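You operate a simulated robot arm through the tools that you are given. There is no shell and no other tool. Be economical: measure what you need, move in short steps, check, and stop when the job is done.

Carry out the task below with a simulated robot arm. There is one attempt and no reset: what you move stays moved.

JOB
Press a new core and stand it on the drying plate.
Fine: fill the iron block at the hopper without spilling sand; leave the block pulled out. Set down upright: core.

It is judged by the outcome, as a careful person would: the job done as asked, and still so three seconds after it is handed in. It fails if anything else is knocked over, pushed out of place, dropped, spilled or broken.

ROBOT AND FRAMES
A 7-joint arm with a two-finger parallel gripper, fixed in place. Base frame: the origin is at the foot of the arm, x ahead of it, y to its left, z up; the work surface is at about z = 0. Readings come in mm, degrees, newtons and seconds.
With the tool pointing down near the work surface it reaches from about 240 to 620 mm from the base axis. Its first joint turns from -66.0 to 66.0 degrees. Payload 2.6 kg.
Tool frame: the origin (TCP) lies between the finger pads and is the grasp point; the fingertips stand 30 mm ahead of it; z points along the fingers, y is the line along which they close. The gripper opens to 94 mm. The fingers are 28 mm wide and 10 mm thick; the gripper's body (50 by 96 mm) begins 55 mm behind the TCP.
Orientation is told as [roll, pitch, yaw] about the base's x, y, z axes, in that order, counted from this pose: with the fingers straight down and closing along the base's y, the tool's x points along the base's -x, its y along +y and its z along -z.

CONTROLS
- The arm moves only by the tool play_rows. Its argument "series" is text: rows parted by semicolons, each of 7 numbers parted by spaces: the gripper command, from -1 (shut) to 1 (fully open), values between in proportion, then the shift along the base's x, y, z in units of 50 mm (1.0 is 50 mm), then the turn, a rotation vector about the base's x, y, z in units of 4 degrees (1.0 is 4 degrees). In form: grip dx dy dz ax ay az; .... A call has 1 to 12 rows; each row shifts and turns the commanded pose from where the row before left it. A call with a number of a shift or a turn outside -1 to 1 is refused whole. A row lasts 0.2 s, in which the tool goes at most 50 mm and 8.6 degrees; a call with a longer step from one row to the next is refused whole, and so is a gripper value outside its range. Where a pose cannot be reached the arm comes as near as it can. A force on the tool above 60 N (or 10 N above the force at the start of the call, whichever is more), or a blocked arm, ends the call early, and 0.2 s more pass. Each finger travels about 72 mm/s and halts on what it meets, pressing with about 31 N; the grip force reading is that of the motor and also rises with nothing between the fingers. The clock runs only during rows and for 0.2 s after the last one: add rows that do not move to give the fingers time. The reply holds the time, the measured pose of the TCP, the force on the tool along the base axes, the opening and the grip force, in the units named above and with some noise, with the torque about the TCP (base axes, N m) and any sound that the robot's microphone picked up, and new pictures: "pictures" is both (left out), scene, wrist or none.
- Cameras (640 x 400 px; columns grow to the right, rows downward): "scene" is fixed at [13.1, 415.2, 585.8]; the picture's right is [-0.94, -0.35, 0.00], its down [-0.13, 0.34, -0.93] and it looks along [0.33, -0.87, -0.37] (base axes); focal length 318 px, centre (320, 200). "wrist" rides on the gripper at [76, 14, -102] in the tool frame; the picture's right is [-0.18, 0.98, 0.00], its down [-0.75, -0.14, -0.64] and it looks along [-0.63, -0.12, 0.77] (tool axes); focal length 243 px, centre (320, 200). There is no depth. A picture from a camera that has moved, and an enlarged one, comes with that camera's place and axes in the base frame and with its lens.
- inspect(camera, box): a new picture of the part [left, top, right, bottom] of that camera's present view, enlarged. It takes no simulated time.
- close_job(): hands the job in; it is judged then, once.

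Go step by step. Nothing tells you positions but the pictures and the camera data: compare them with the known pose of the tool, close in by small moves and look again before you grip or let go. The budget is 120 turns and 200 pictures, counting those below and the enlarged ones. Unless the task says otherwise, let go and move clear before handing in, and close with one line.

The tools are called after "Call:" as a command line: name --argument value ..., lists and objects as JSON in quotes. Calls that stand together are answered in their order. play_rows: Moves the arm, as the interface text tells. Its arguments: {"type":"object","properties":{"series":{"type":"string"},"pictures":{"type":"string","enum":["both","scene","wrist","none"]}},"required":["series"]} The other tools are called the same way: inspect (camera, box) takes an enlarged picture of a part of a camera's view; close_job () hands the job in.

At the start:

```text
clock: 0.0
position: [206.2, -212.2, 465.4]
orientation: [-0.1, 0.0, 0.0]
contact_force: [0.5, 0.9, 0.0]
moment: [0.0, -0.01, 0.05]
width: 94.3
grip_force: 0.1
```

scene: 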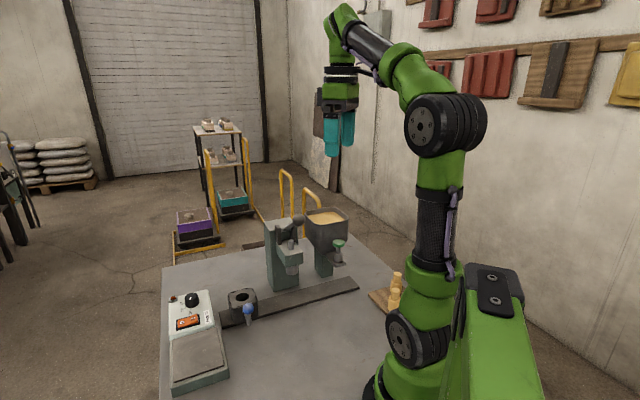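
wrist: 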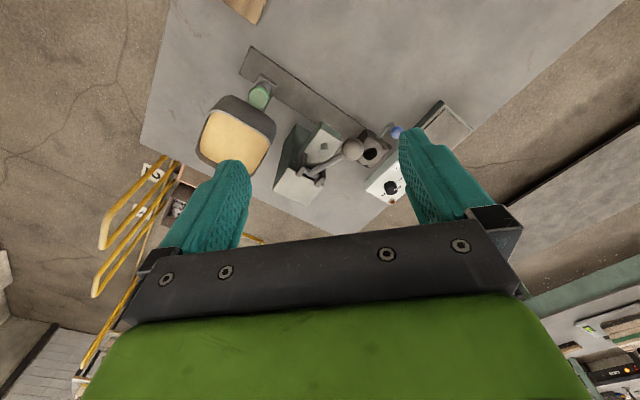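

I see a bench with a rail, an iron block with a blue knob, a press with a lever, a hopper with a green handle, a scale-like box, and a plate with cores. I'll look closer first.

Call:
inspect --camera "scene" --box '[150, 260, 290, 400]'

Call:
inspect --camera "scene" --box '[250, 190, 430, 320]'

Call:
inspect --camera "wrist" --box '[180, 30, 500, 230]'

```text
2.86 times, centred on (220, 330) of scene
camera zoom: at [13.1, 415.2, 585.8], right [-0.94, -0.35, 0.0], down [-0.13, 0.34, -0.93], along [0.33, -0.87, -0.37], focal length 908 px, centre (606, -171)
```

zoom: 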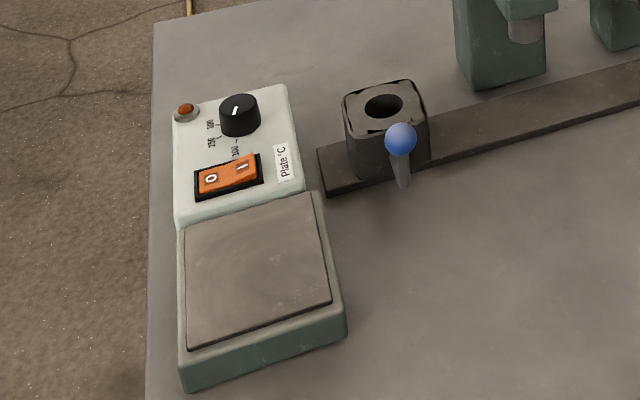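

```text
3.08 times, centred on (340, 255) of scene
camera zoom: at [13.1, 415.2, 585.8], right [-0.94, -0.35, 0.0], down [-0.13, 0.34, -0.93], along [0.33, -0.87, -0.37], focal length 978 px, centre (258, 31)
```

zoom: 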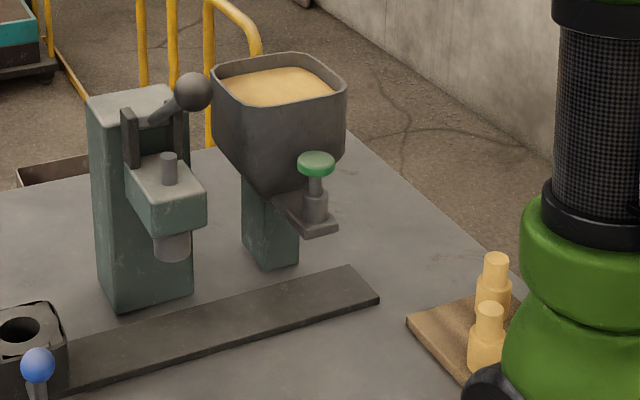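

```text
2.00 times, centred on (340, 130) of wrist
camera zoom: at [128.4, -198.5, 568.3], right [0.18, 0.98, 0.0], down [0.75, -0.14, 0.64], along [0.63, -0.12, -0.77], focal length 485 px, centre (280, 340)
```

zoom: 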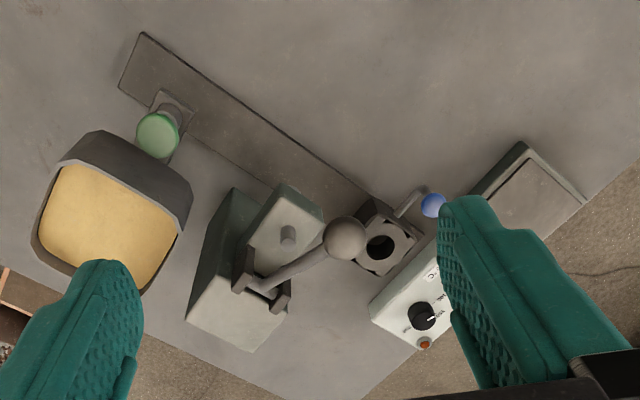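

The block stands at the rail's near-left end with its blue ball handle around (377,-82,82). The press is midway along and the hopper's green knob is at about (235,-320,158). I need closer views of the mechanisms.

Call:
inspect --camera "scene" --box '[215, 275, 275, 335]'

Call:
inspect --camera "scene" --box '[265, 205, 355, 285]'

Call:
inspect --camera "scene" --box '[360, 260, 420, 320]'

```text
6.67 times, centred on (245, 305) of scene
camera zoom: at [13.1, 415.2, 585.8], right [-0.94, -0.35, 0.0], down [-0.13, 0.34, -0.93], along [0.33, -0.87, -0.37], focal length 2120 px, centre (820, -500)
```

zoom: 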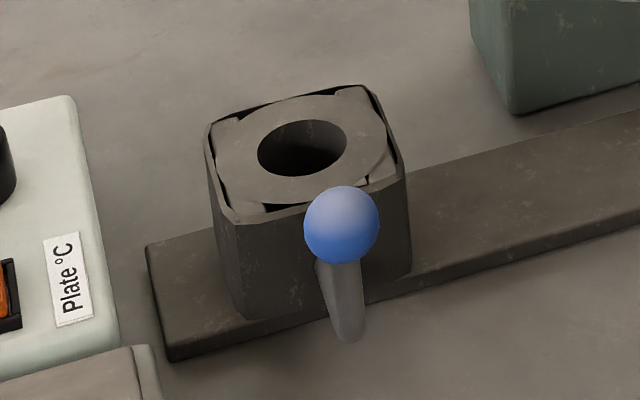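

```text
5.00 times, centred on (310, 245) of scene
camera zoom: at [13.1, 415.2, 585.8], right [-0.94, -0.35, 0.0], down [-0.13, 0.34, -0.93], along [0.33, -0.87, -0.37], focal length 1590 px, centre (370, -25)
```

zoom: 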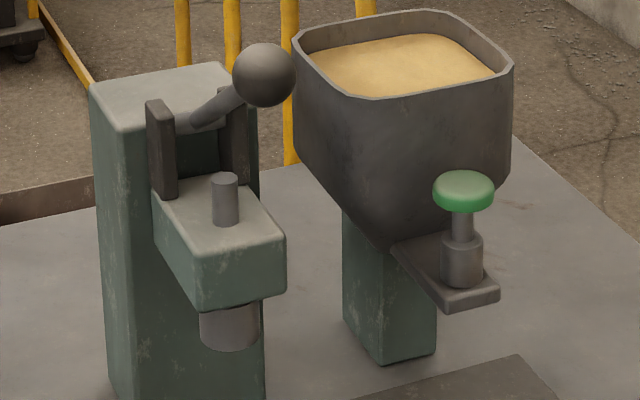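

```text
6.67 times, centred on (390, 290) of scene
camera zoom: at [13.1, 415.2, 585.8], right [-0.94, -0.35, 0.0], down [-0.13, 0.34, -0.93], along [0.33, -0.87, -0.37], focal length 2120 px, centre (-147, -400)
```

zoom: 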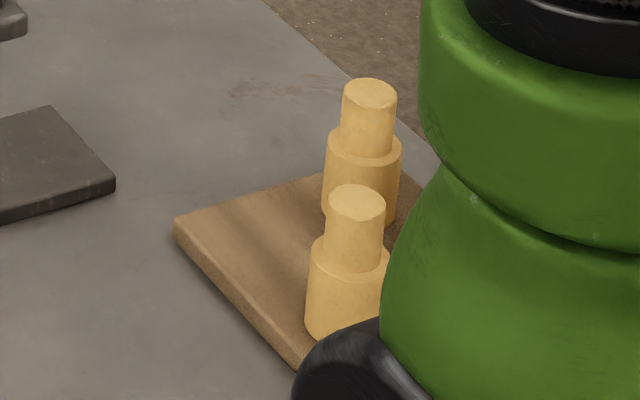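

I'll yaw the tool so the fingers close along the rail, and move out over the robot side of the block.

Call:
play_rows --series "1 0.2 0.3 -0.1 0 0 -0.9375;1 0.2 0.3 -0.1 0 0 -0.9375;1 0.2 0.3 -0.1 0 0 -0.9375;1 0.2 0.3 -0.1 0 0 -0.9375;1 0.2 0.3 -0.1 0 0 -0.9375;1 0.2 0.3 -0.1 0 0 -0.9375;1 0.2 0.3 -0.1 0 0 -0.9375;1 0.2 0.3 -0.1 0 0 -0.9375;1 0.2 0.3 -0.1 0 0 -0.9375;1 0.2 0.3 -0.1 0 0 -0.9375;1 0.2 0.3 -0.1 0 0 -0.9375;1 0.2 0.3 -0.1 0 0 -0.9375"

```text
clock: 2.6
position: [325.6, -33.5, 403.7]
orientation: [0.0, 0.0, -45.1]
contact_force: [0.4, 0.4, -1.2]
moment: [0.0, -0.01, 0.02]
width: 94.1
grip_force: 0.0
camera wrist: at [281.0, 31.0, 507.7], right [0.83, 0.56, 0.0], down [0.43, -0.63, 0.64], along [0.36, -0.53, -0.77], focal length 243 px, centre (320, 200)
```

scene: 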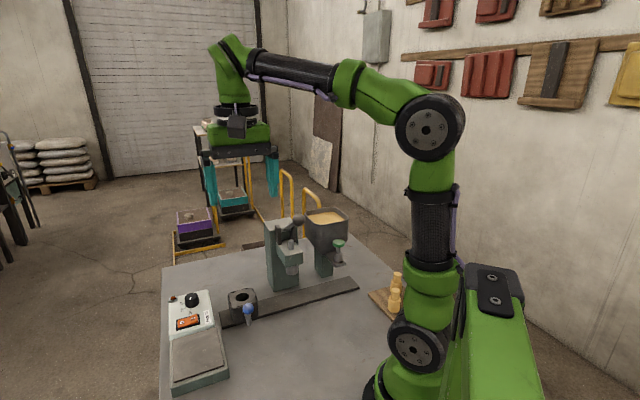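
wrist: 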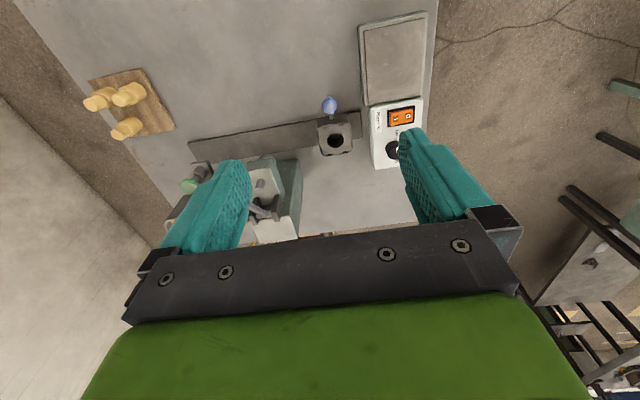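

Positions agree. Now tilt about 35° so the gripper leans to the robot side, and descend to a stand-off from the blue ball.

Call:
play_rows --series "0 0 0 -0.37 -0.516 -0.516 0;0 0 0 -0.37 -0.516 -0.516 0;0 0 0 -0.37 -0.516 -0.516 0;0 0 0 -0.37 -0.516 -0.516 0;0 0 0 -0.37 -0.516 -0.516 0;0 0 0 -0.37 -0.516 -0.516 0;0 0 0 -0.37 -0.516 -0.516 0;0 0 0 -0.37 -0.516 -0.516 0;0 0 0 -0.37 -0.516 -0.516 0;0 0 0 -0.37 -0.516 -0.516 0;0 0 0 -0.37 -0.516 -0.516 0;0 0 0 -0.37 -0.516 -0.516 0"

```text
clock: 5.2
position: [325.2, -33.6, 182.6]
orientation: [0.0, -35.1, -45.0]
contact_force: [-0.4, 0.1, -0.6]
moment: [0.0, 0.01, -0.03]
width: 47.0
grip_force: 0.1
camera wrist: at [249.0, 63.0, 223.9], right [0.8, 0.59, 0.11], down [0.08, -0.28, 0.96], along [0.59, -0.76, -0.26], focal length 243 px, centre (320, 200)
```

scene: 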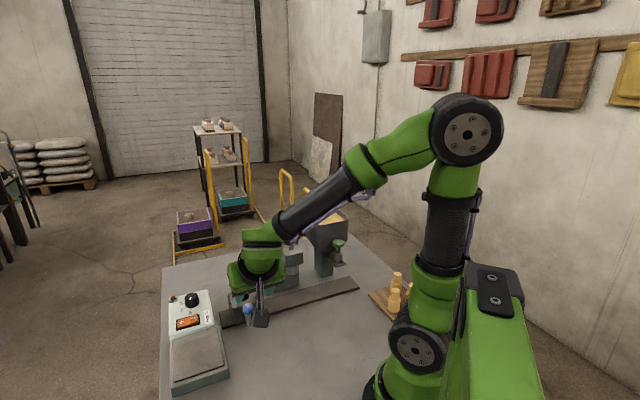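
wrist: 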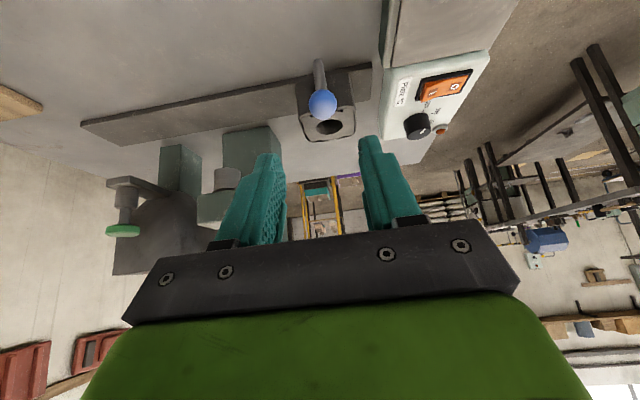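

Stand-off pose reached; the ball sits between the fingers. Moving in along the tool axis.

Call:
play_rows --series "0 0.2 -0.19 -0.4 0 0 0;0 0.2 -0.19 -0.4 0 0 0;0 0.2 -0.19 -0.4 0 0 0;0 0.2 -0.19 -0.4 0 0 0"

```text
clock: 6.2
position: [365.9, -71.2, 102.8]
orientation: [0.0, -34.9, -45.0]
contact_force: [0.3, 0.0, 0.6]
moment: [0.0, -0.01, -0.02]
width: 46.9
grip_force: 0.1
camera wrist: at [289.0, 24.6, 143.7], right [0.8, 0.59, 0.11], down [0.08, -0.28, 0.96], along [0.59, -0.76, -0.27], focal length 243 px, centre (320, 200)
```

scene: 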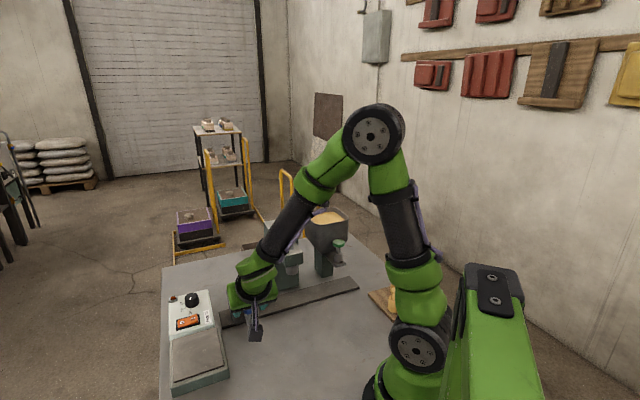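
wrist: 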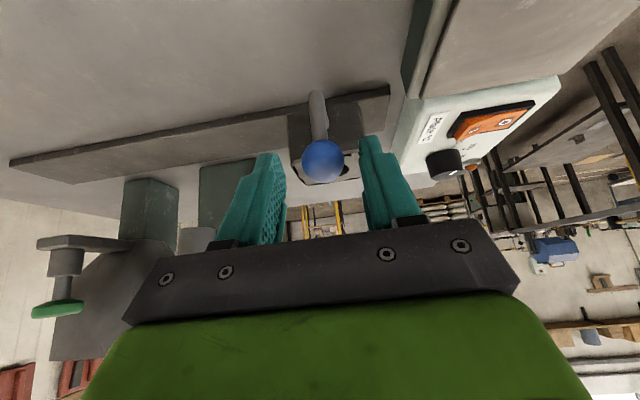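

Ball confirmed at about (375,-81,82). Move the last bit and close on it.

Call:
play_rows --series "0 0.1 -0.1 -0.2 0 0 0;0 0.1 -0.1 -0.2 0 0 0;-0.5 0 0 0 0 0 0;-0.5 0 0 0 0 0 0;-0.5 0 0 0 0 0 0"

```text
clock: 7.4
position: [375.7, -81.0, 81.5]
orientation: [0.0, -35.0, -44.9]
contact_force: [4.3, 1.3, -2.0]
moment: [-0.05, -0.19, 0.05]
width: 25.5
grip_force: 44.4
camera wrist: at [299.3, 14.7, 123.9], right [0.8, 0.59, 0.11], down [0.08, -0.28, 0.96], along [0.59, -0.76, -0.27], focal length 243 px, centre (320, 200)
```

scene: 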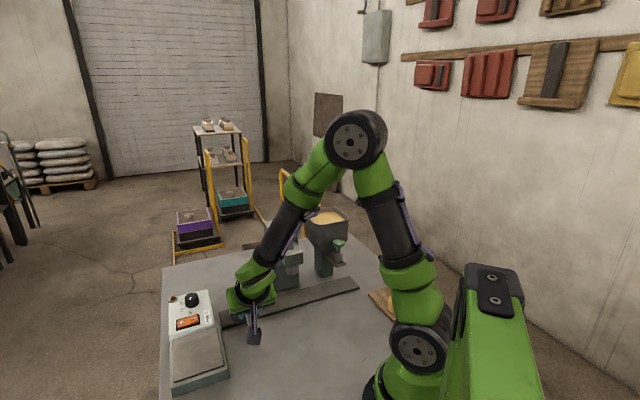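
wrist: 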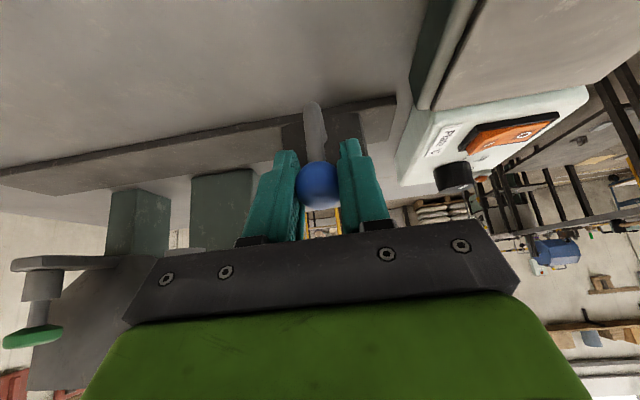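

Ball gripped. Try a short slide along the rail and check the side forces.

Call:
play_rows --series "-0.5 -0.1 -0.1 0 0 0 0;-0.5 -0.14 -0.14 0 0 0 0;-0.5 -0.14 -0.14 0 0 0 0"

```text
clock: 8.2
position: [357.1, -99.8, 83.6]
orientation: [0.0, -34.9, -45.1]
contact_force: [5.1, -4.1, -5.2]
moment: [-0.59, -0.32, -0.04]
width: 25.4
grip_force: 45.1
camera wrist: at [280.2, -4.4, 123.9], right [0.8, 0.59, 0.11], down [0.08, -0.28, 0.96], along [0.59, -0.76, -0.27], focal length 243 px, centre (320, 200)
```

scene: 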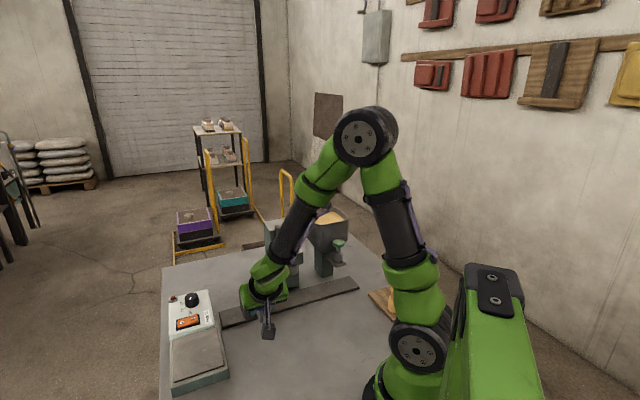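
wrist: 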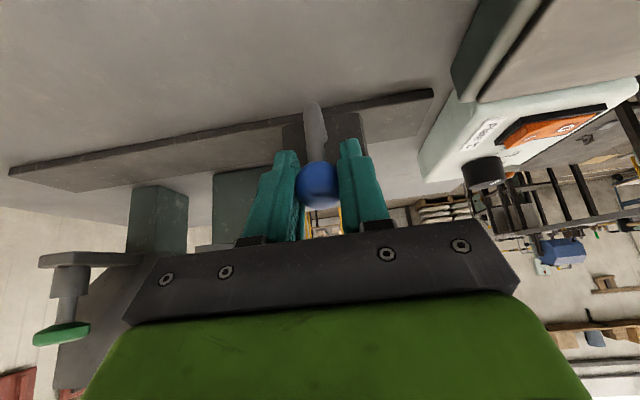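

The block slides easily. Continue toward the press, watching clearance.

Call:
play_rows --series "-0.5 -0.2 -0.203 0 0 0 0;-0.5 -0.2 -0.203 0 0 0 0;-0.5 -0.2 -0.203 0 0 0 0;-0.5 -0.2 -0.203 0 0 0 0;-0.5 -0.2 -0.203 0 0 0 0"

```text
clock: 9.4
position: [305.8, -151.4, 83.3]
orientation: [-0.1, -35.0, -44.9]
contact_force: [-7.5, 7.6, 14.8]
moment: [0.01, 0.1, -0.07]
width: 25.5
grip_force: 44.8
camera wrist: at [229.7, -54.7, 123.9], right [0.8, 0.59, 0.11], down [0.08, -0.28, 0.96], along [0.59, -0.76, -0.27], focal length 243 px, centre (320, 200)
```

scene: 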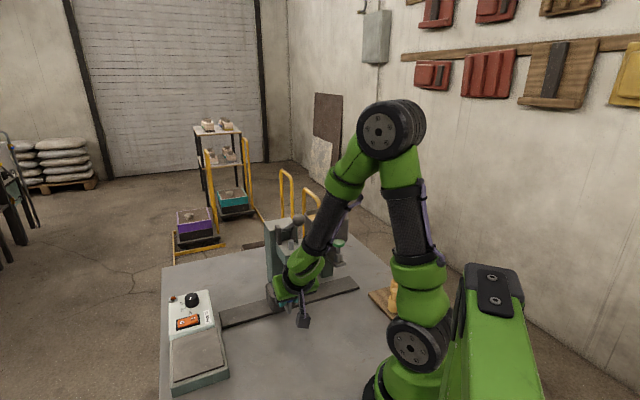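
wrist: 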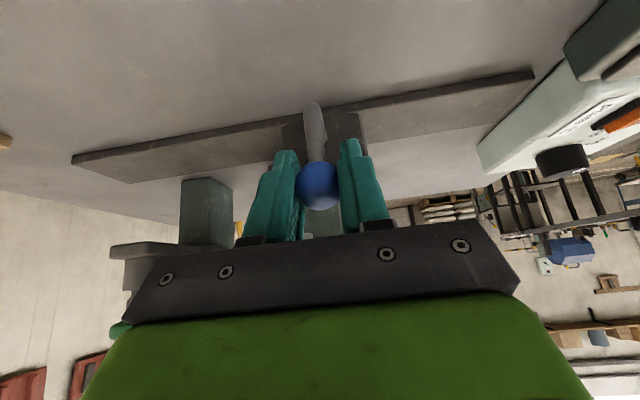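

Slight side force toward the robot; I'll adjust the direction a bit and continue under the press.

Call:
play_rows --series "-0.5 -0.03 0.02 0 0 0 0;-0.5 -0.2 -0.196 0 0 0 0;-0.5 -0.2 -0.196 0 0 0 0;-0.5 -0.2 -0.196 0 0 0 0"

```text
clock: 10.4
position: [281.7, -179.1, 80.5]
orientation: [-0.1, -34.0, -44.6]
contact_force: [-28.7, 32.7, 8.3]
moment: [0.23, 0.07, 0.08]
width: 25.6
grip_force: 44.8
out of reach, approached as far as the arm can: row 3, 4
camera wrist: at [205.0, -85.1, 124.0], right [0.8, 0.59, 0.1], down [0.09, -0.29, 0.95], along [0.59, -0.75, -0.28], focal length 243 px, centre (320, 200)
```

scene: 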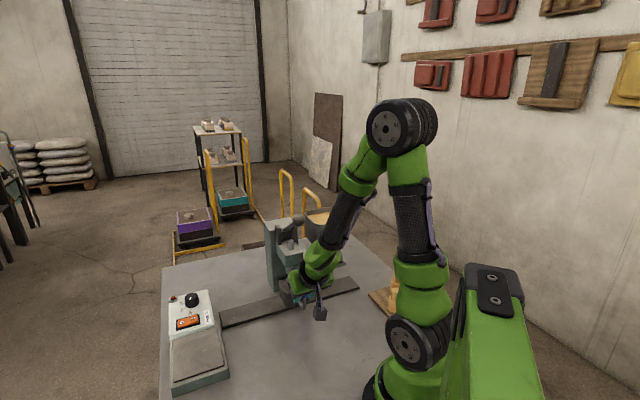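
wrist: 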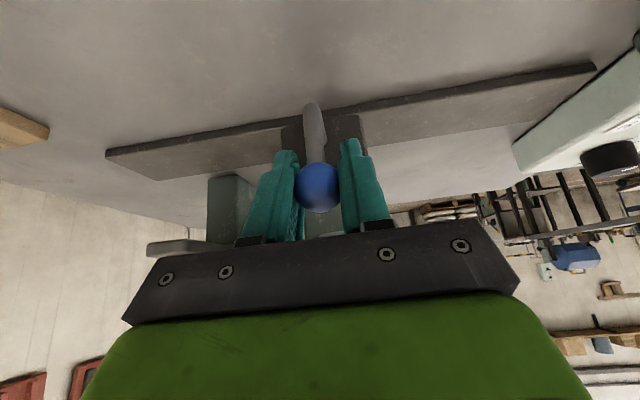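

The 35° tilt runs out of reach this close to the base. Check clearance to the press lever before reducing the tilt.

Call:
inspect --camera "scene" --box '[250, 180, 390, 330]'

```text
2.67 times, centred on (320, 255) of scene
camera zoom: at [13.1, 415.3, 585.8], right [-0.94, -0.35, 0.0], down [-0.13, 0.34, -0.93], along [0.33, -0.87, -0.37], focal length 848 px, centre (320, 53)
```

zoom: 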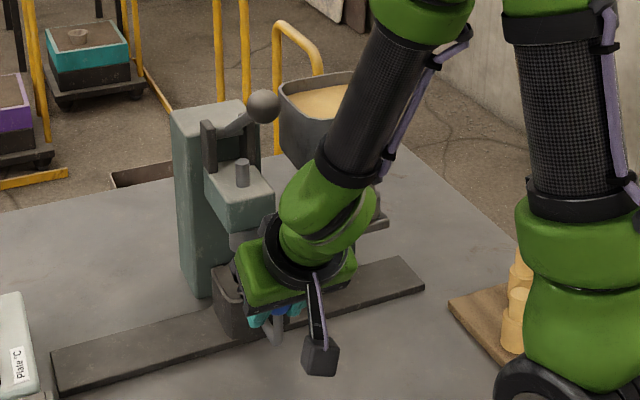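

Clear of the lever. Reduce the tilt by about 8° about the ball, then see whether reach is restored.

Call:
play_rows --series "-0.5 0 0 0 0.47 0.47 0;-0.5 0 0 0 0.47 0.47 0;-0.5 0 0 0 0.47 0.47 0"

Call:
inspect --camera "scene" --box '[250, 180, 390, 330]'

```text
clock: 11.2
position: [278.5, -183.2, 80.5]
orientation: [-0.9, -28.4, -45.1]
contact_force: [-15.1, 18.1, -29.2]
moment: [-0.53, -0.32, -0.28]
width: 25.9
grip_force: 45.1
camera wrist: at [206.9, -90.2, 134.7], right [0.82, 0.57, 0.07], down [0.16, -0.34, 0.93], along [0.56, -0.74, -0.37], focal length 243 px, centre (320, 200)
```

scene: 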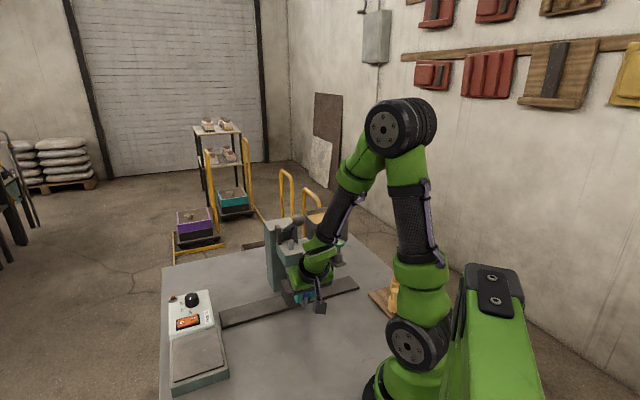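
wrist: 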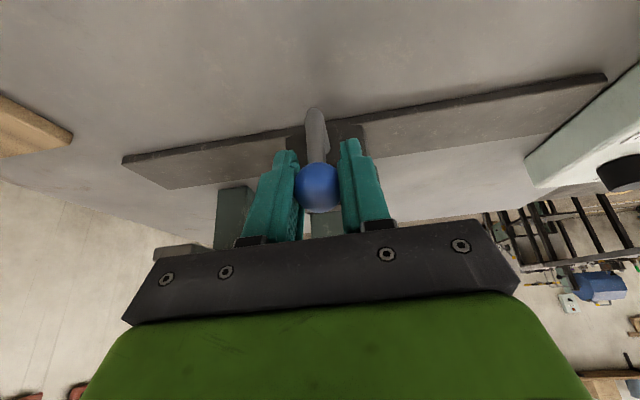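

```text
2.67 times, centred on (320, 255) of scene
camera zoom: at [13.2, 415.2, 585.8], right [-0.94, -0.35, 0.0], down [-0.13, 0.34, -0.93], along [0.33, -0.87, -0.37], focal length 848 px, centre (320, 53)
```

zoom: 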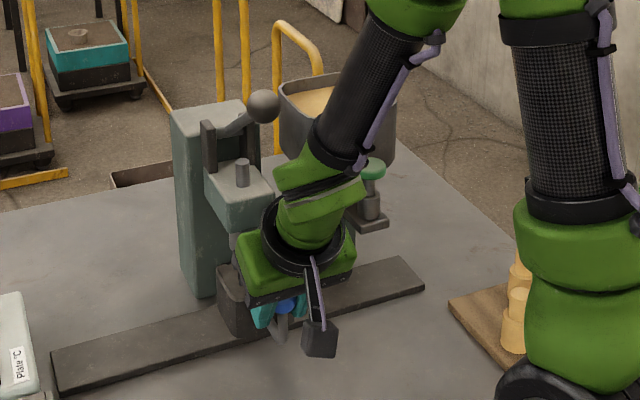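

There's some built-up side load; I'll test which direction relieves it with a small nudge.

Call:
play_rows --series "-0.5 -0.04 0.04 0 0 0 0;-0.5 0 0 0 0 0 0" --pictures "none"

```text
clock: 11.8
position: [279.3, -181.7, 80.7]
orientation: [-0.6, -27.2, -45.0]
contact_force: [-8.4, 8.4, -36.3]
moment: [-0.14, 0.19, -0.13]
width: 25.7
grip_force: 44.6
```

Call:
play_rows --series "-0.5 -0.03 0.03 -0.04 0 0 0;-0.5 0 0 0 0 0 0" --pictures "none"

```text
clock: 12.4
position: [279.9, -179.9, 82.3]
orientation: [-0.1, -26.8, -45.0]
contact_force: [0.1, 1.1, -34.9]
moment: [0.03, 0.05, -0.04]
width: 25.6
grip_force: 44.9
```

Call:
play_rows --series "-0.5 0 0 -0.06 0 0 0;-0.5 0 0 0 0 0 0" --pictures "none"

```text
clock: 13.0
position: [281.4, -179.0, 79.6]
orientation: [0.1, -27.1, -44.9]
contact_force: [-19.6, 23.4, 20.7]
moment: [0.0, -0.01, 0.04]
width: 25.6
grip_force: 45.0
```

Call:
play_rows --series "-0.5 -0.02 0.02 0.02 0 0 0;-0.5 0 0 0 0 0 0" --pictures "none"

```text
clock: 13.6
position: [280.7, -181.1, 80.9]
orientation: [0.0, -27.0, -45.1]
contact_force: [9.8, -8.3, -28.8]
moment: [-0.06, -0.02, -0.01]
width: 25.6
grip_force: 45.0
```

The grip is over-constraining. I'll open the fingers to ~29 mm so they cage the ball and only push along the rail.

Call:
play_rows --series "-0.37 0 0 0 0 0 0;-0.37 0 0 0 0 0 0;-0.37 -0.14 -0.143 0 0 0 0;-0.37 -0.14 -0.143 0 0 0 0;-0.37 -0.14 -0.143 0 0 0 0"

Call:
inspect --camera "scene" --box '[250, 180, 390, 330]'

```text
clock: 14.8
position: [259.1, -200.4, 80.8]
orientation: [0.0, -27.1, -45.0]
contact_force: [-0.8, 0.3, -1.0]
moment: [-0.01, 0.0, -0.01]
width: 29.6
grip_force: 0.0
camera wrist: at [187.7, -109.8, 137.7], right [0.81, 0.58, 0.08], down [0.17, -0.37, 0.91], along [0.56, -0.73, -0.4], focal length 243 px, centre (320, 200)
```

scene: 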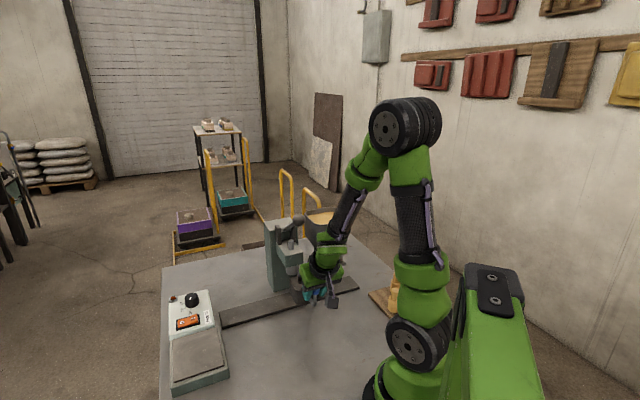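
wrist: 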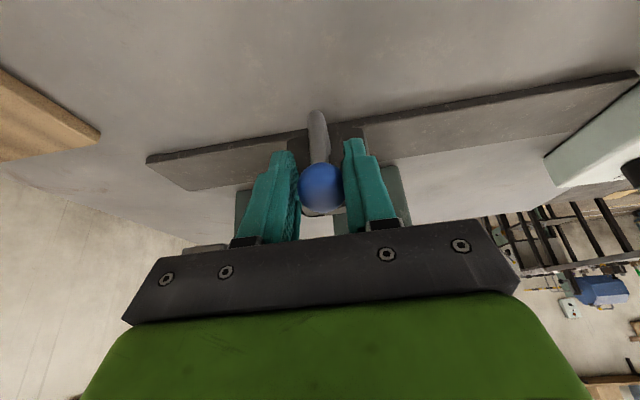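

```text
2.67 times, centred on (320, 255) of scene
camera zoom: at [13.1, 415.2, 585.8], right [-0.94, -0.35, 0.0], down [-0.13, 0.34, -0.93], along [0.33, -0.87, -0.37], focal length 848 px, centre (320, 53)
```

zoom: 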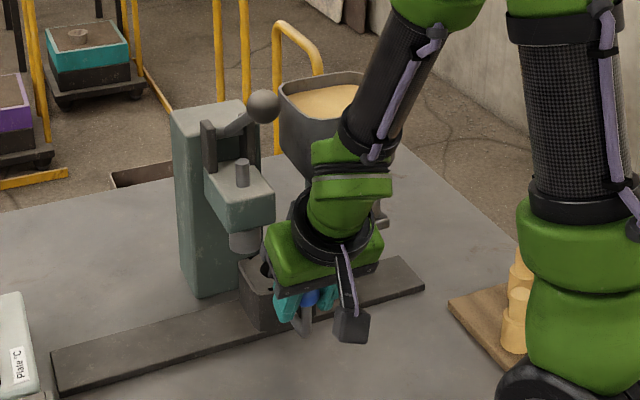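

Sliding freely now. Continue toward the hopper.

Call:
play_rows --series "-0.37 -0.14 -0.143 0 0 0 0;-0.37 -0.14 -0.143 0 0 0 0;-0.37 -0.14 -0.143 0 0 0 0;-0.37 -0.14 -0.143 0 0 0 0;-0.37 -0.14 -0.143 0 0 0 0;-0.37 -0.14 -0.143 0 0 0 0"

Call:
inspect --camera "scene" --box '[250, 180, 390, 330]'

```text
clock: 16.2
position: [222.0, -238.3, 81.8]
orientation: [-0.1, -26.9, -45.1]
contact_force: [-0.1, 0.8, -0.5]
moment: [-0.01, 0.01, 0.04]
width: 29.9
grip_force: 0.2
out of reach, approached as far as the arm can: row 6
camera wrist: at [151.0, -147.0, 138.0], right [0.81, 0.58, 0.08], down [0.17, -0.37, 0.91], along [0.56, -0.73, -0.4], focal length 243 px, centre (320, 200)
```

scene: 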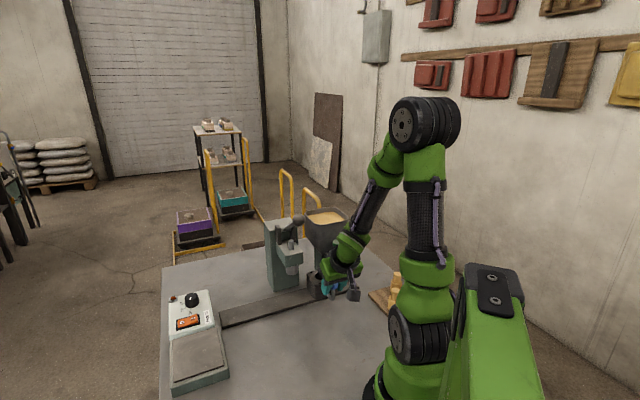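
wrist: 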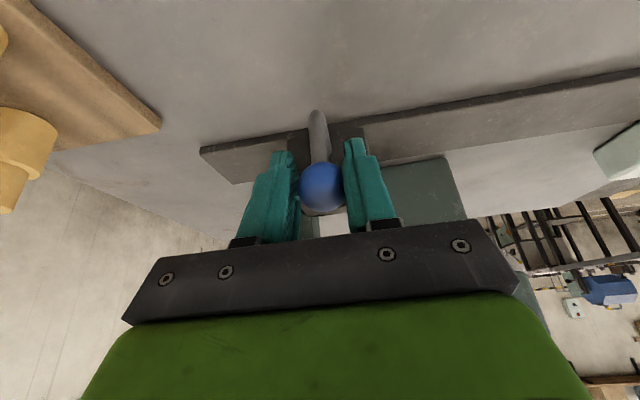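

```text
2.67 times, centred on (320, 255) of scene
camera zoom: at [13.1, 415.2, 585.8], right [-0.94, -0.35, 0.0], down [-0.13, 0.34, -0.93], along [0.33, -0.87, -0.37], focal length 848 px, centre (320, 53)
```

zoom: 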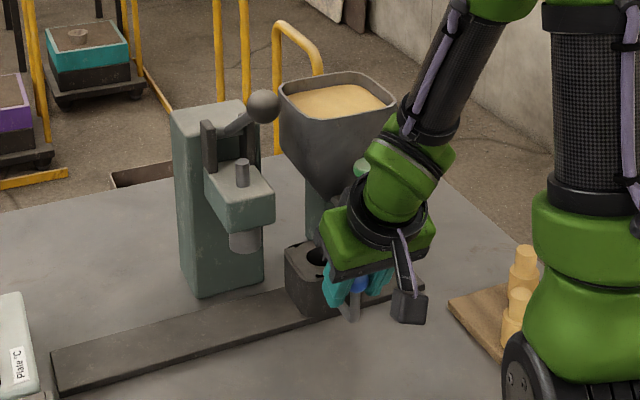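

Past the press now, so reduce the tilt by another 15° for reach.

Call:
play_rows --series "-0.37 0 0 0 0.53 0.53 0;-0.37 0 0 0 0.53 0.53 0;-0.37 0 0 0 0.53 0.53 0;-0.37 0 0 0 0.53 0.53 0;-0.37 0 0 0 0.53 0.53 0;-0.37 -0.1 -0.102 0 0 0 0;-0.37 -0.1 -0.102 0 0 0 0"

Call:
inspect --camera "scene" --box '[280, 190, 400, 320]'

```text
clock: 17.8
position: [211.9, -248.0, 80.0]
orientation: [0.0, -12.0, -45.0]
contact_force: [0.0, 1.4, 0.5]
moment: [0.0, 0.02, -0.03]
width: 29.9
grip_force: 0.2
camera wrist: at [154.0, -170.3, 165.6], right [0.82, 0.57, 0.04], down [0.33, -0.53, 0.78], along [0.47, -0.63, -0.62], focal length 243 px, centre (320, 200)
```

scene: 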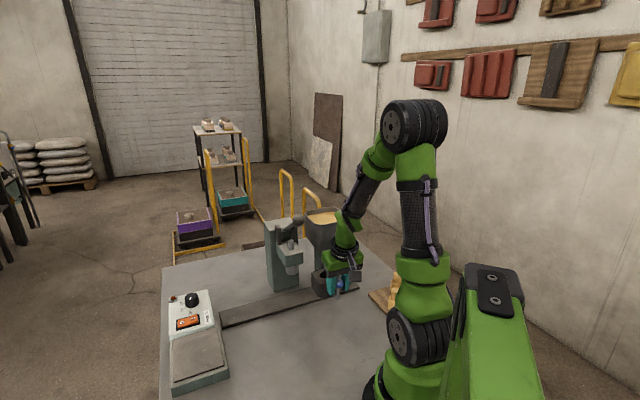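
wrist: 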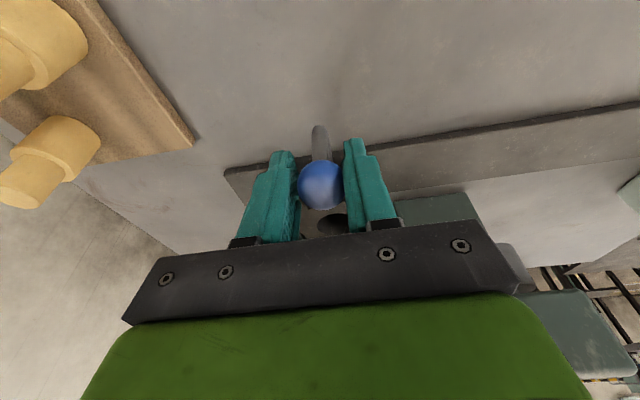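

```text
3.08 times, centred on (340, 255) of scene
camera zoom: at [13.1, 415.2, 585.8], right [-0.94, -0.35, 0.0], down [-0.13, 0.34, -0.93], along [0.33, -0.87, -0.37], focal length 978 px, centre (258, 31)
```

zoom: 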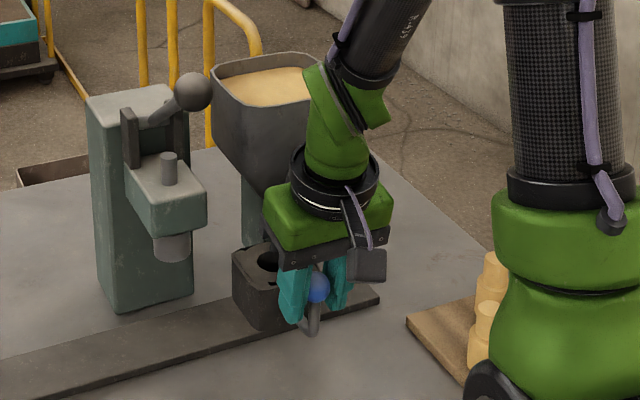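

Hopper knob refined to (234.5,-318,156). Moving the block the next ~20 mm toward it.

Call:
play_rows --series "-0.37 -0.1 -0.102 0 0 0 0;-0.37 -0.1 -0.102 0 0 0 0;-0.37 -0.1 -0.102 0 0 0 0;-0.37 -0.1 -0.102 0 0 0 0"

Call:
inspect --camera "scene" --box '[290, 210, 390, 320]'

Call:
inspect --camera "wrist" --box '[220, 100, 420, 260]'

```text
clock: 18.8
position: [192.7, -269.3, 81.3]
orientation: [0.0, -12.1, -45.1]
contact_force: [-1.7, -0.9, 0.6]
moment: [0.0, 0.01, 0.03]
width: 31.2
grip_force: 1.2
camera wrist: at [133.6, -191.3, 165.8], right [0.82, 0.57, 0.04], down [0.33, -0.53, 0.79], along [0.47, -0.63, -0.62], focal length 243 px, centre (320, 200)
```

scene: 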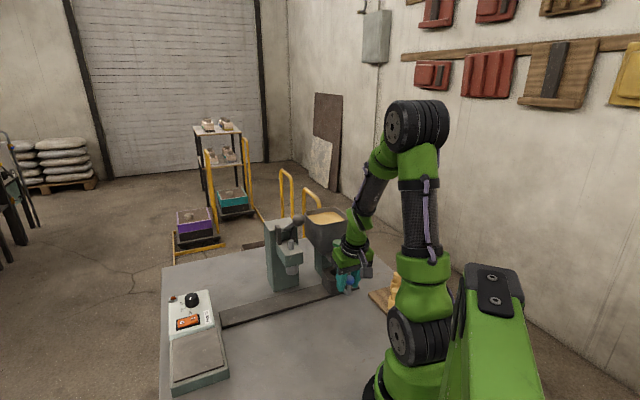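
wrist: 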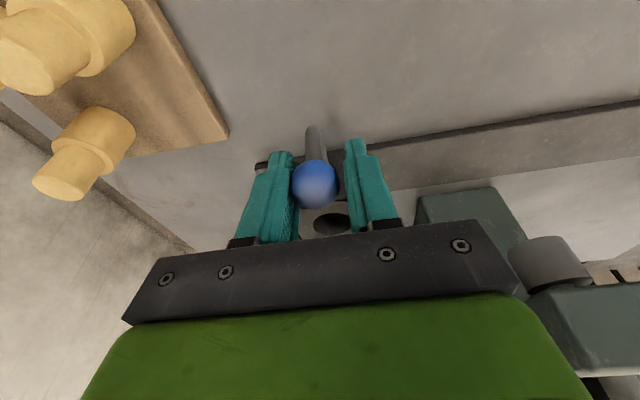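

```text
3.64 times, centred on (340, 265) of scene
camera zoom: at [13.1, 415.2, 585.8], right [-0.94, -0.35, 0.0], down [-0.13, 0.34, -0.93], along [0.33, -0.87, -0.37], focal length 1156 px, centre (247, -36)
```

zoom: 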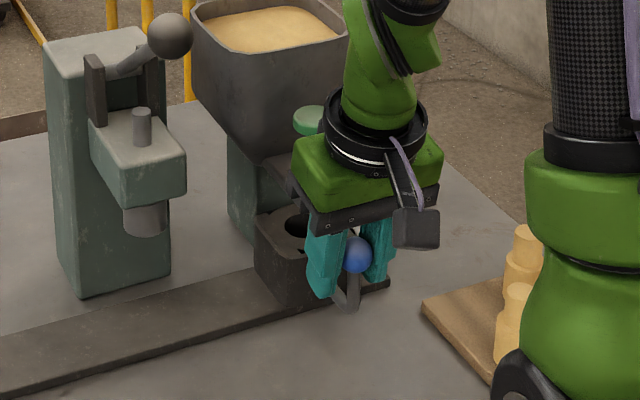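

```text
2.50 times, centred on (320, 180) of wrist
camera zoom: at [133.6, -191.3, 165.8], right [0.82, 0.57, 0.04], down [0.33, -0.53, 0.79], along [0.47, -0.63, -0.62], focal length 606 px, centre (320, 250)
```

zoom: 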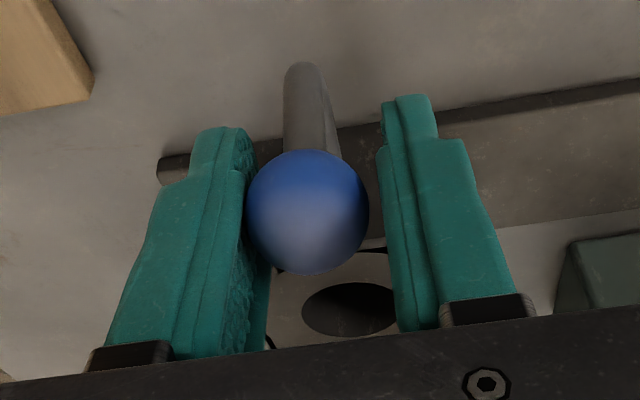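

The ball has jumped ahead against the far finger, as if a station detent pulled the block in. I'll open and back off to look at the alignment from a distance.

Call:
play_rows --series "0.3 0 0 0 0 0 0;0.3 0 0 0 0 0 0;0.3 0 0 0 0 0 0;0.3 -0.1 0.1 0.45 0 0 0;0.3 -0.1 0.1 0.45 0 0 0;0.3 0.1 0.3 0.6 0 0 0;0.3 0.3 0.6 0.6 0 0 0;0.3 0.3 0.6 0.6 0 0 0;0.3 0.3 0.6 0.3 0 0 0"

Call:
inspect --camera "scene" --box '[290, 210, 390, 320]'

```text
clock: 20.8
position: [230.7, -152.4, 230.0]
orientation: [0.1, -11.9, -45.1]
contact_force: [-0.2, -0.3, 0.7]
moment: [0.01, 0.02, -0.02]
width: 61.0
grip_force: 0.1
camera wrist: at [173.7, -75.0, 315.5], right [0.82, 0.57, 0.04], down [0.33, -0.53, 0.78], along [0.47, -0.63, -0.62], focal length 243 px, centre (320, 200)
```

scene: 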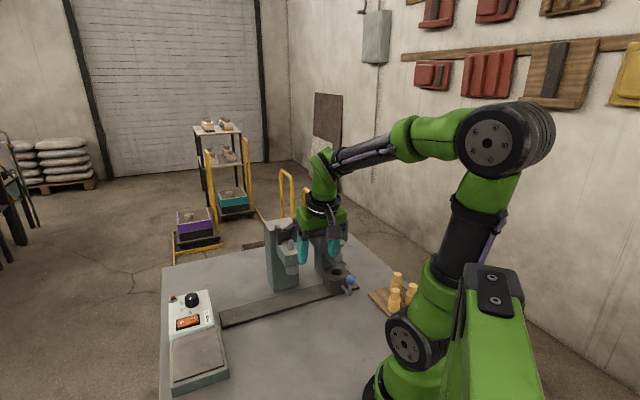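
wrist: 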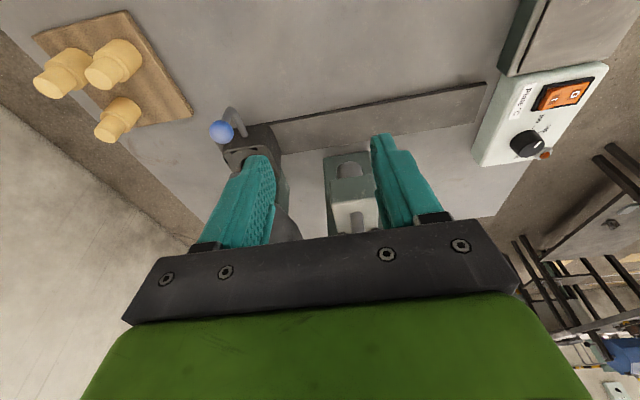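

```text
3.64 times, centred on (340, 265) of scene
camera zoom: at [13.1, 415.2, 585.8], right [-0.94, -0.35, 0.0], down [-0.13, 0.34, -0.93], along [0.33, -0.87, -0.37], focal length 1156 px, centre (247, -36)
```

zoom: 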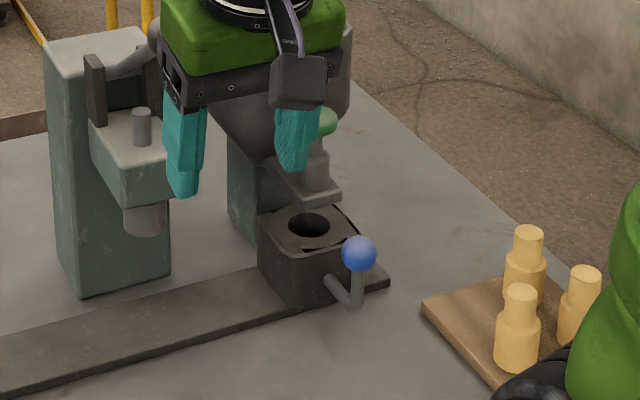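

The block is under the dispenser within a millimetre or two (hole at about -60.5, spout plate at -62.8 along the rail). Next I close the fingers and go over the green button, staying clear of the press lever.

Call:
play_rows --series "-1 -0.28 -0.286 0.1 0 0 0;-1 -0.28 -0.286 0.1 0 0 0;-1 -0.28 -0.286 0.1 0 0 0;-1 0.16 -0.48 0 0 0 0;-1 0.16 -0.48 0 0 0 0;-1 0.16 -0.48 0 0 0 0;-1 0.16 -0.48 0 0 0 0;-1 0.16 -0.48 0 0 0 0"

Call:
inspect --camera "scene" --box '[290, 170, 390, 300]'

```text
clock: 22.6
position: [231.6, -316.2, 246.3]
orientation: [-0.1, -12.1, -45.0]
contact_force: [0.2, 0.2, -0.4]
moment: [0.01, -0.02, 0.01]
width: 0.0
grip_force: 31.2
camera wrist: at [172.1, -239.1, 330.6], right [0.82, 0.57, 0.04], down [0.33, -0.53, 0.79], along [0.47, -0.63, -0.62], focal length 243 px, centre (320, 200)
```

scene: 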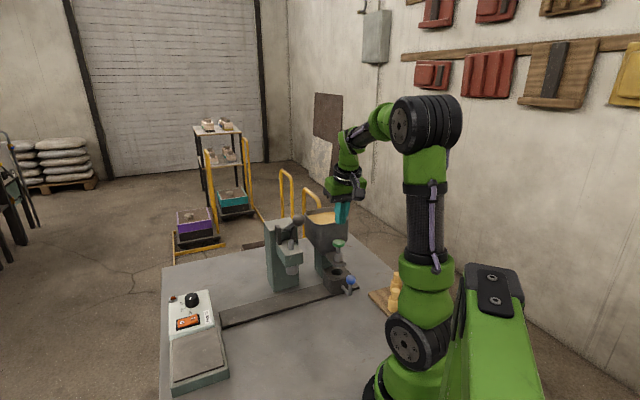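
wrist: 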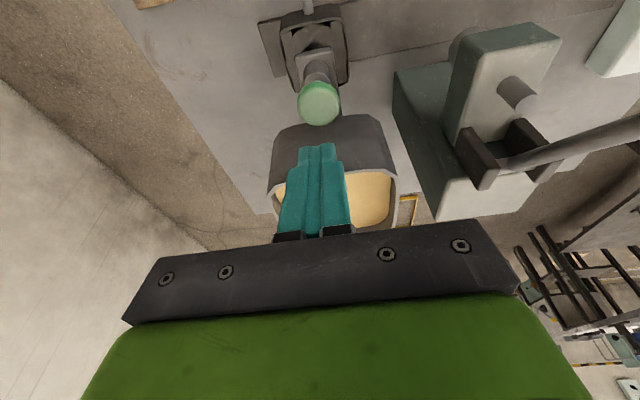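

```text
3.08 times, centred on (340, 235) of scene
camera zoom: at [13.1, 415.3, 585.8], right [-0.94, -0.35, 0.0], down [-0.13, 0.34, -0.93], along [0.33, -0.87, -0.37], focal length 978 px, centre (258, 92)
```

zoom: 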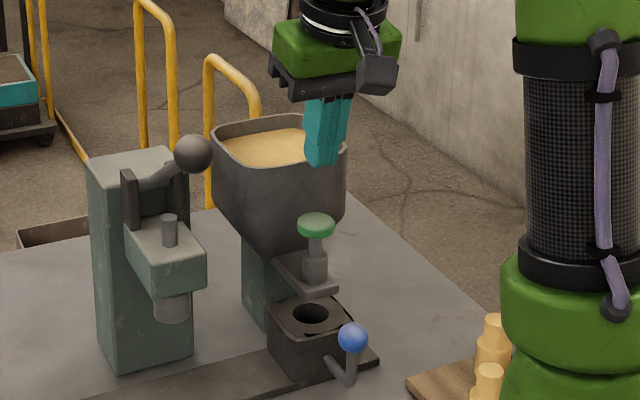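

Call:
inspect --camera "wrist" --box '[240, 0, 400, 140]'

```text
2.86 times, centred on (320, 70) of wrist
camera zoom: at [172.1, -239.1, 330.6], right [0.82, 0.57, 0.04], down [0.33, -0.53, 0.79], along [0.47, -0.63, -0.62], focal length 693 px, centre (320, 571)
```

zoom: 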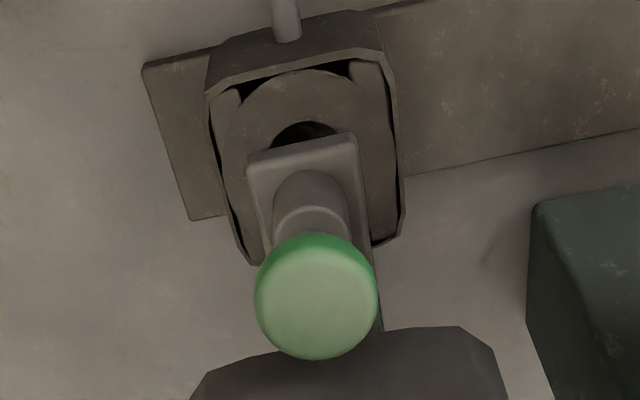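

Alignment is good: the spout plate is centred over the hole. Lower the closed fingertips to just above the button.

Call:
play_rows --series "-1 -0.03 0.05 -0.35 0 0 0;-1 -0.03 0.05 -0.35 0 0 0;-1 0 0 -0.3 0 0 0"

Call:
inspect --camera "scene" --box '[290, 170, 390, 300]'

```text
clock: 23.4
position: [227.3, -311.4, 196.4]
orientation: [0.0, -12.1, -44.9]
contact_force: [0.4, -0.3, 1.4]
moment: [0.03, 0.01, 0.01]
width: 0.2
grip_force: 30.9
camera wrist: at [169.0, -233.9, 280.3], right [0.82, 0.57, 0.04], down [0.33, -0.53, 0.79], along [0.47, -0.63, -0.62], focal length 243 px, centre (320, 200)
```

scene: 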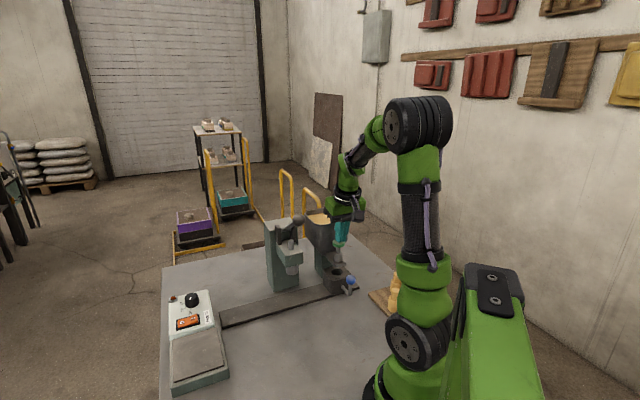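
wrist: 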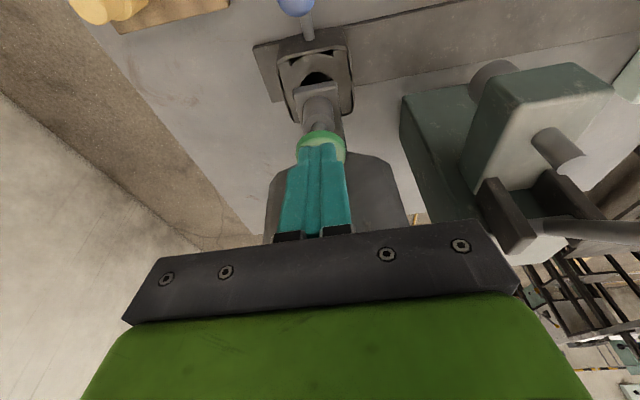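

```text
3.08 times, centred on (340, 235) of scene
camera zoom: at [13.1, 415.2, 585.8], right [-0.94, -0.35, 0.0], down [-0.13, 0.34, -0.93], along [0.33, -0.87, -0.37], focal length 978 px, centre (258, 92)
```

zoom: 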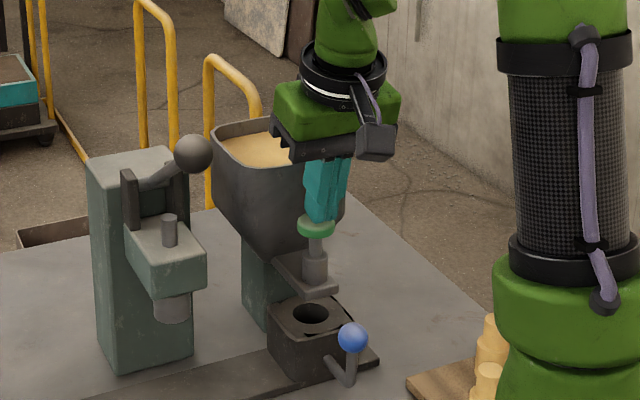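

Just above the button. Press down gently in small steps and watch for force, sound and sand.

Call:
play_rows --series "-1 0 0 -0.06 0 0 0;-1 0 0 -0.06 0 0 0" --pictures "none"

```text
clock: 24.0
position: [226.5, -311.1, 190.2]
orientation: [0.0, -12.1, -45.0]
contact_force: [-0.5, 0.0, 1.6]
moment: [0.02, 0.02, 0.0]
width: 0.1
grip_force: 31.1
```

Call:
play_rows --series "-1 0 0 -0.06 0 0 0;-1 0 0 -0.06 0 0 0" --pictures "none"

```text
clock: 24.6
position: [227.9, -310.7, 184.1]
orientation: [-0.1, -12.2, -44.9]
contact_force: [0.0, 0.9, 2.1]
moment: [0.04, 0.03, -0.01]
width: 0.0
grip_force: 30.9
```

Call:
inspect --camera "scene" --box '[310, 220, 370, 300]'

```text
5.00 times, centred on (340, 260) of scene
camera zoom: at [13.1, 415.3, 585.8], right [-0.94, -0.35, 0.0], down [-0.13, 0.34, -0.93], along [0.33, -0.87, -0.37], focal length 1590 px, centre (220, -100)
```

zoom: 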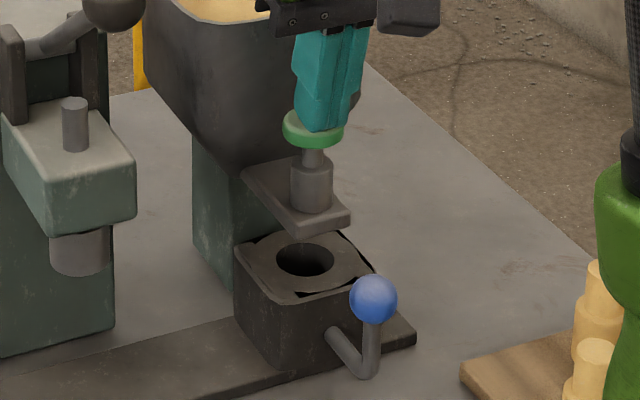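

Call:
play_rows --series "-1 0 0 -0.06 0 0 0;-1 0 0 0 0 0 0" --pictures "none"

Call:
inspect --camera "scene" --box '[310, 220, 370, 300]'

```text
clock: 25.2
position: [228.2, -310.9, 180.8]
orientation: [-0.1, -11.9, -45.0]
contact_force: [-0.7, 2.1, 4.3]
moment: [0.07, 0.0, -0.01]
width: 0.0
grip_force: 31.1
```

```text
5.00 times, centred on (340, 260) of scene
camera zoom: at [13.1, 415.3, 585.8], right [-0.94, -0.35, 0.0], down [-0.13, 0.34, -0.93], along [0.33, -0.87, -0.37], focal length 1590 px, centre (220, -100)
```

zoom: 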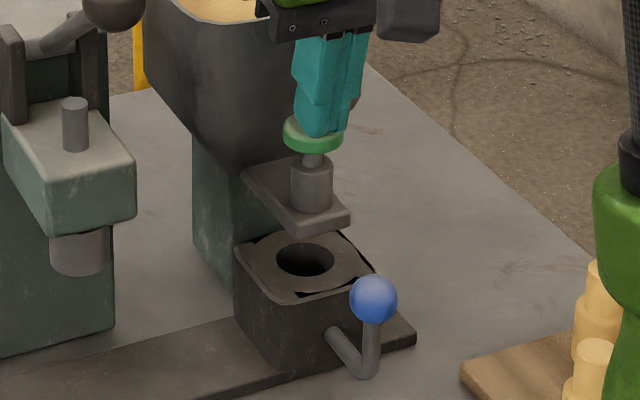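

The button is moving on a soft spring. Press further in small steps.

Call:
play_rows --series "-1 0 0 -0.05 0 0 0;-1 0 0 0 0 0 0" --pictures "none"

Call:
inspect --camera "scene" --box '[310, 220, 370, 300]'

```text
clock: 25.8
position: [227.8, -312.2, 178.0]
orientation: [-0.1, -12.1, -45.0]
contact_force: [0.7, 2.3, 4.7]
moment: [0.08, -0.04, -0.01]
width: 0.0
grip_force: 31.0
heard: click
```

```text
5.00 times, centred on (340, 260) of scene
camera zoom: at [13.1, 415.3, 585.8], right [-0.94, -0.35, 0.0], down [-0.13, 0.34, -0.93], along [0.33, -0.87, -0.37], focal length 1590 px, centre (220, -100)
```

zoom: 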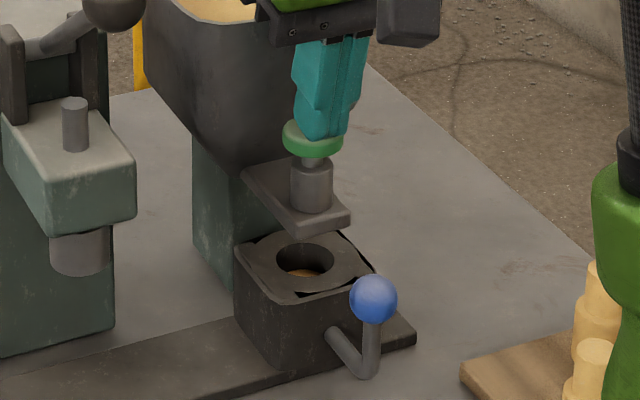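

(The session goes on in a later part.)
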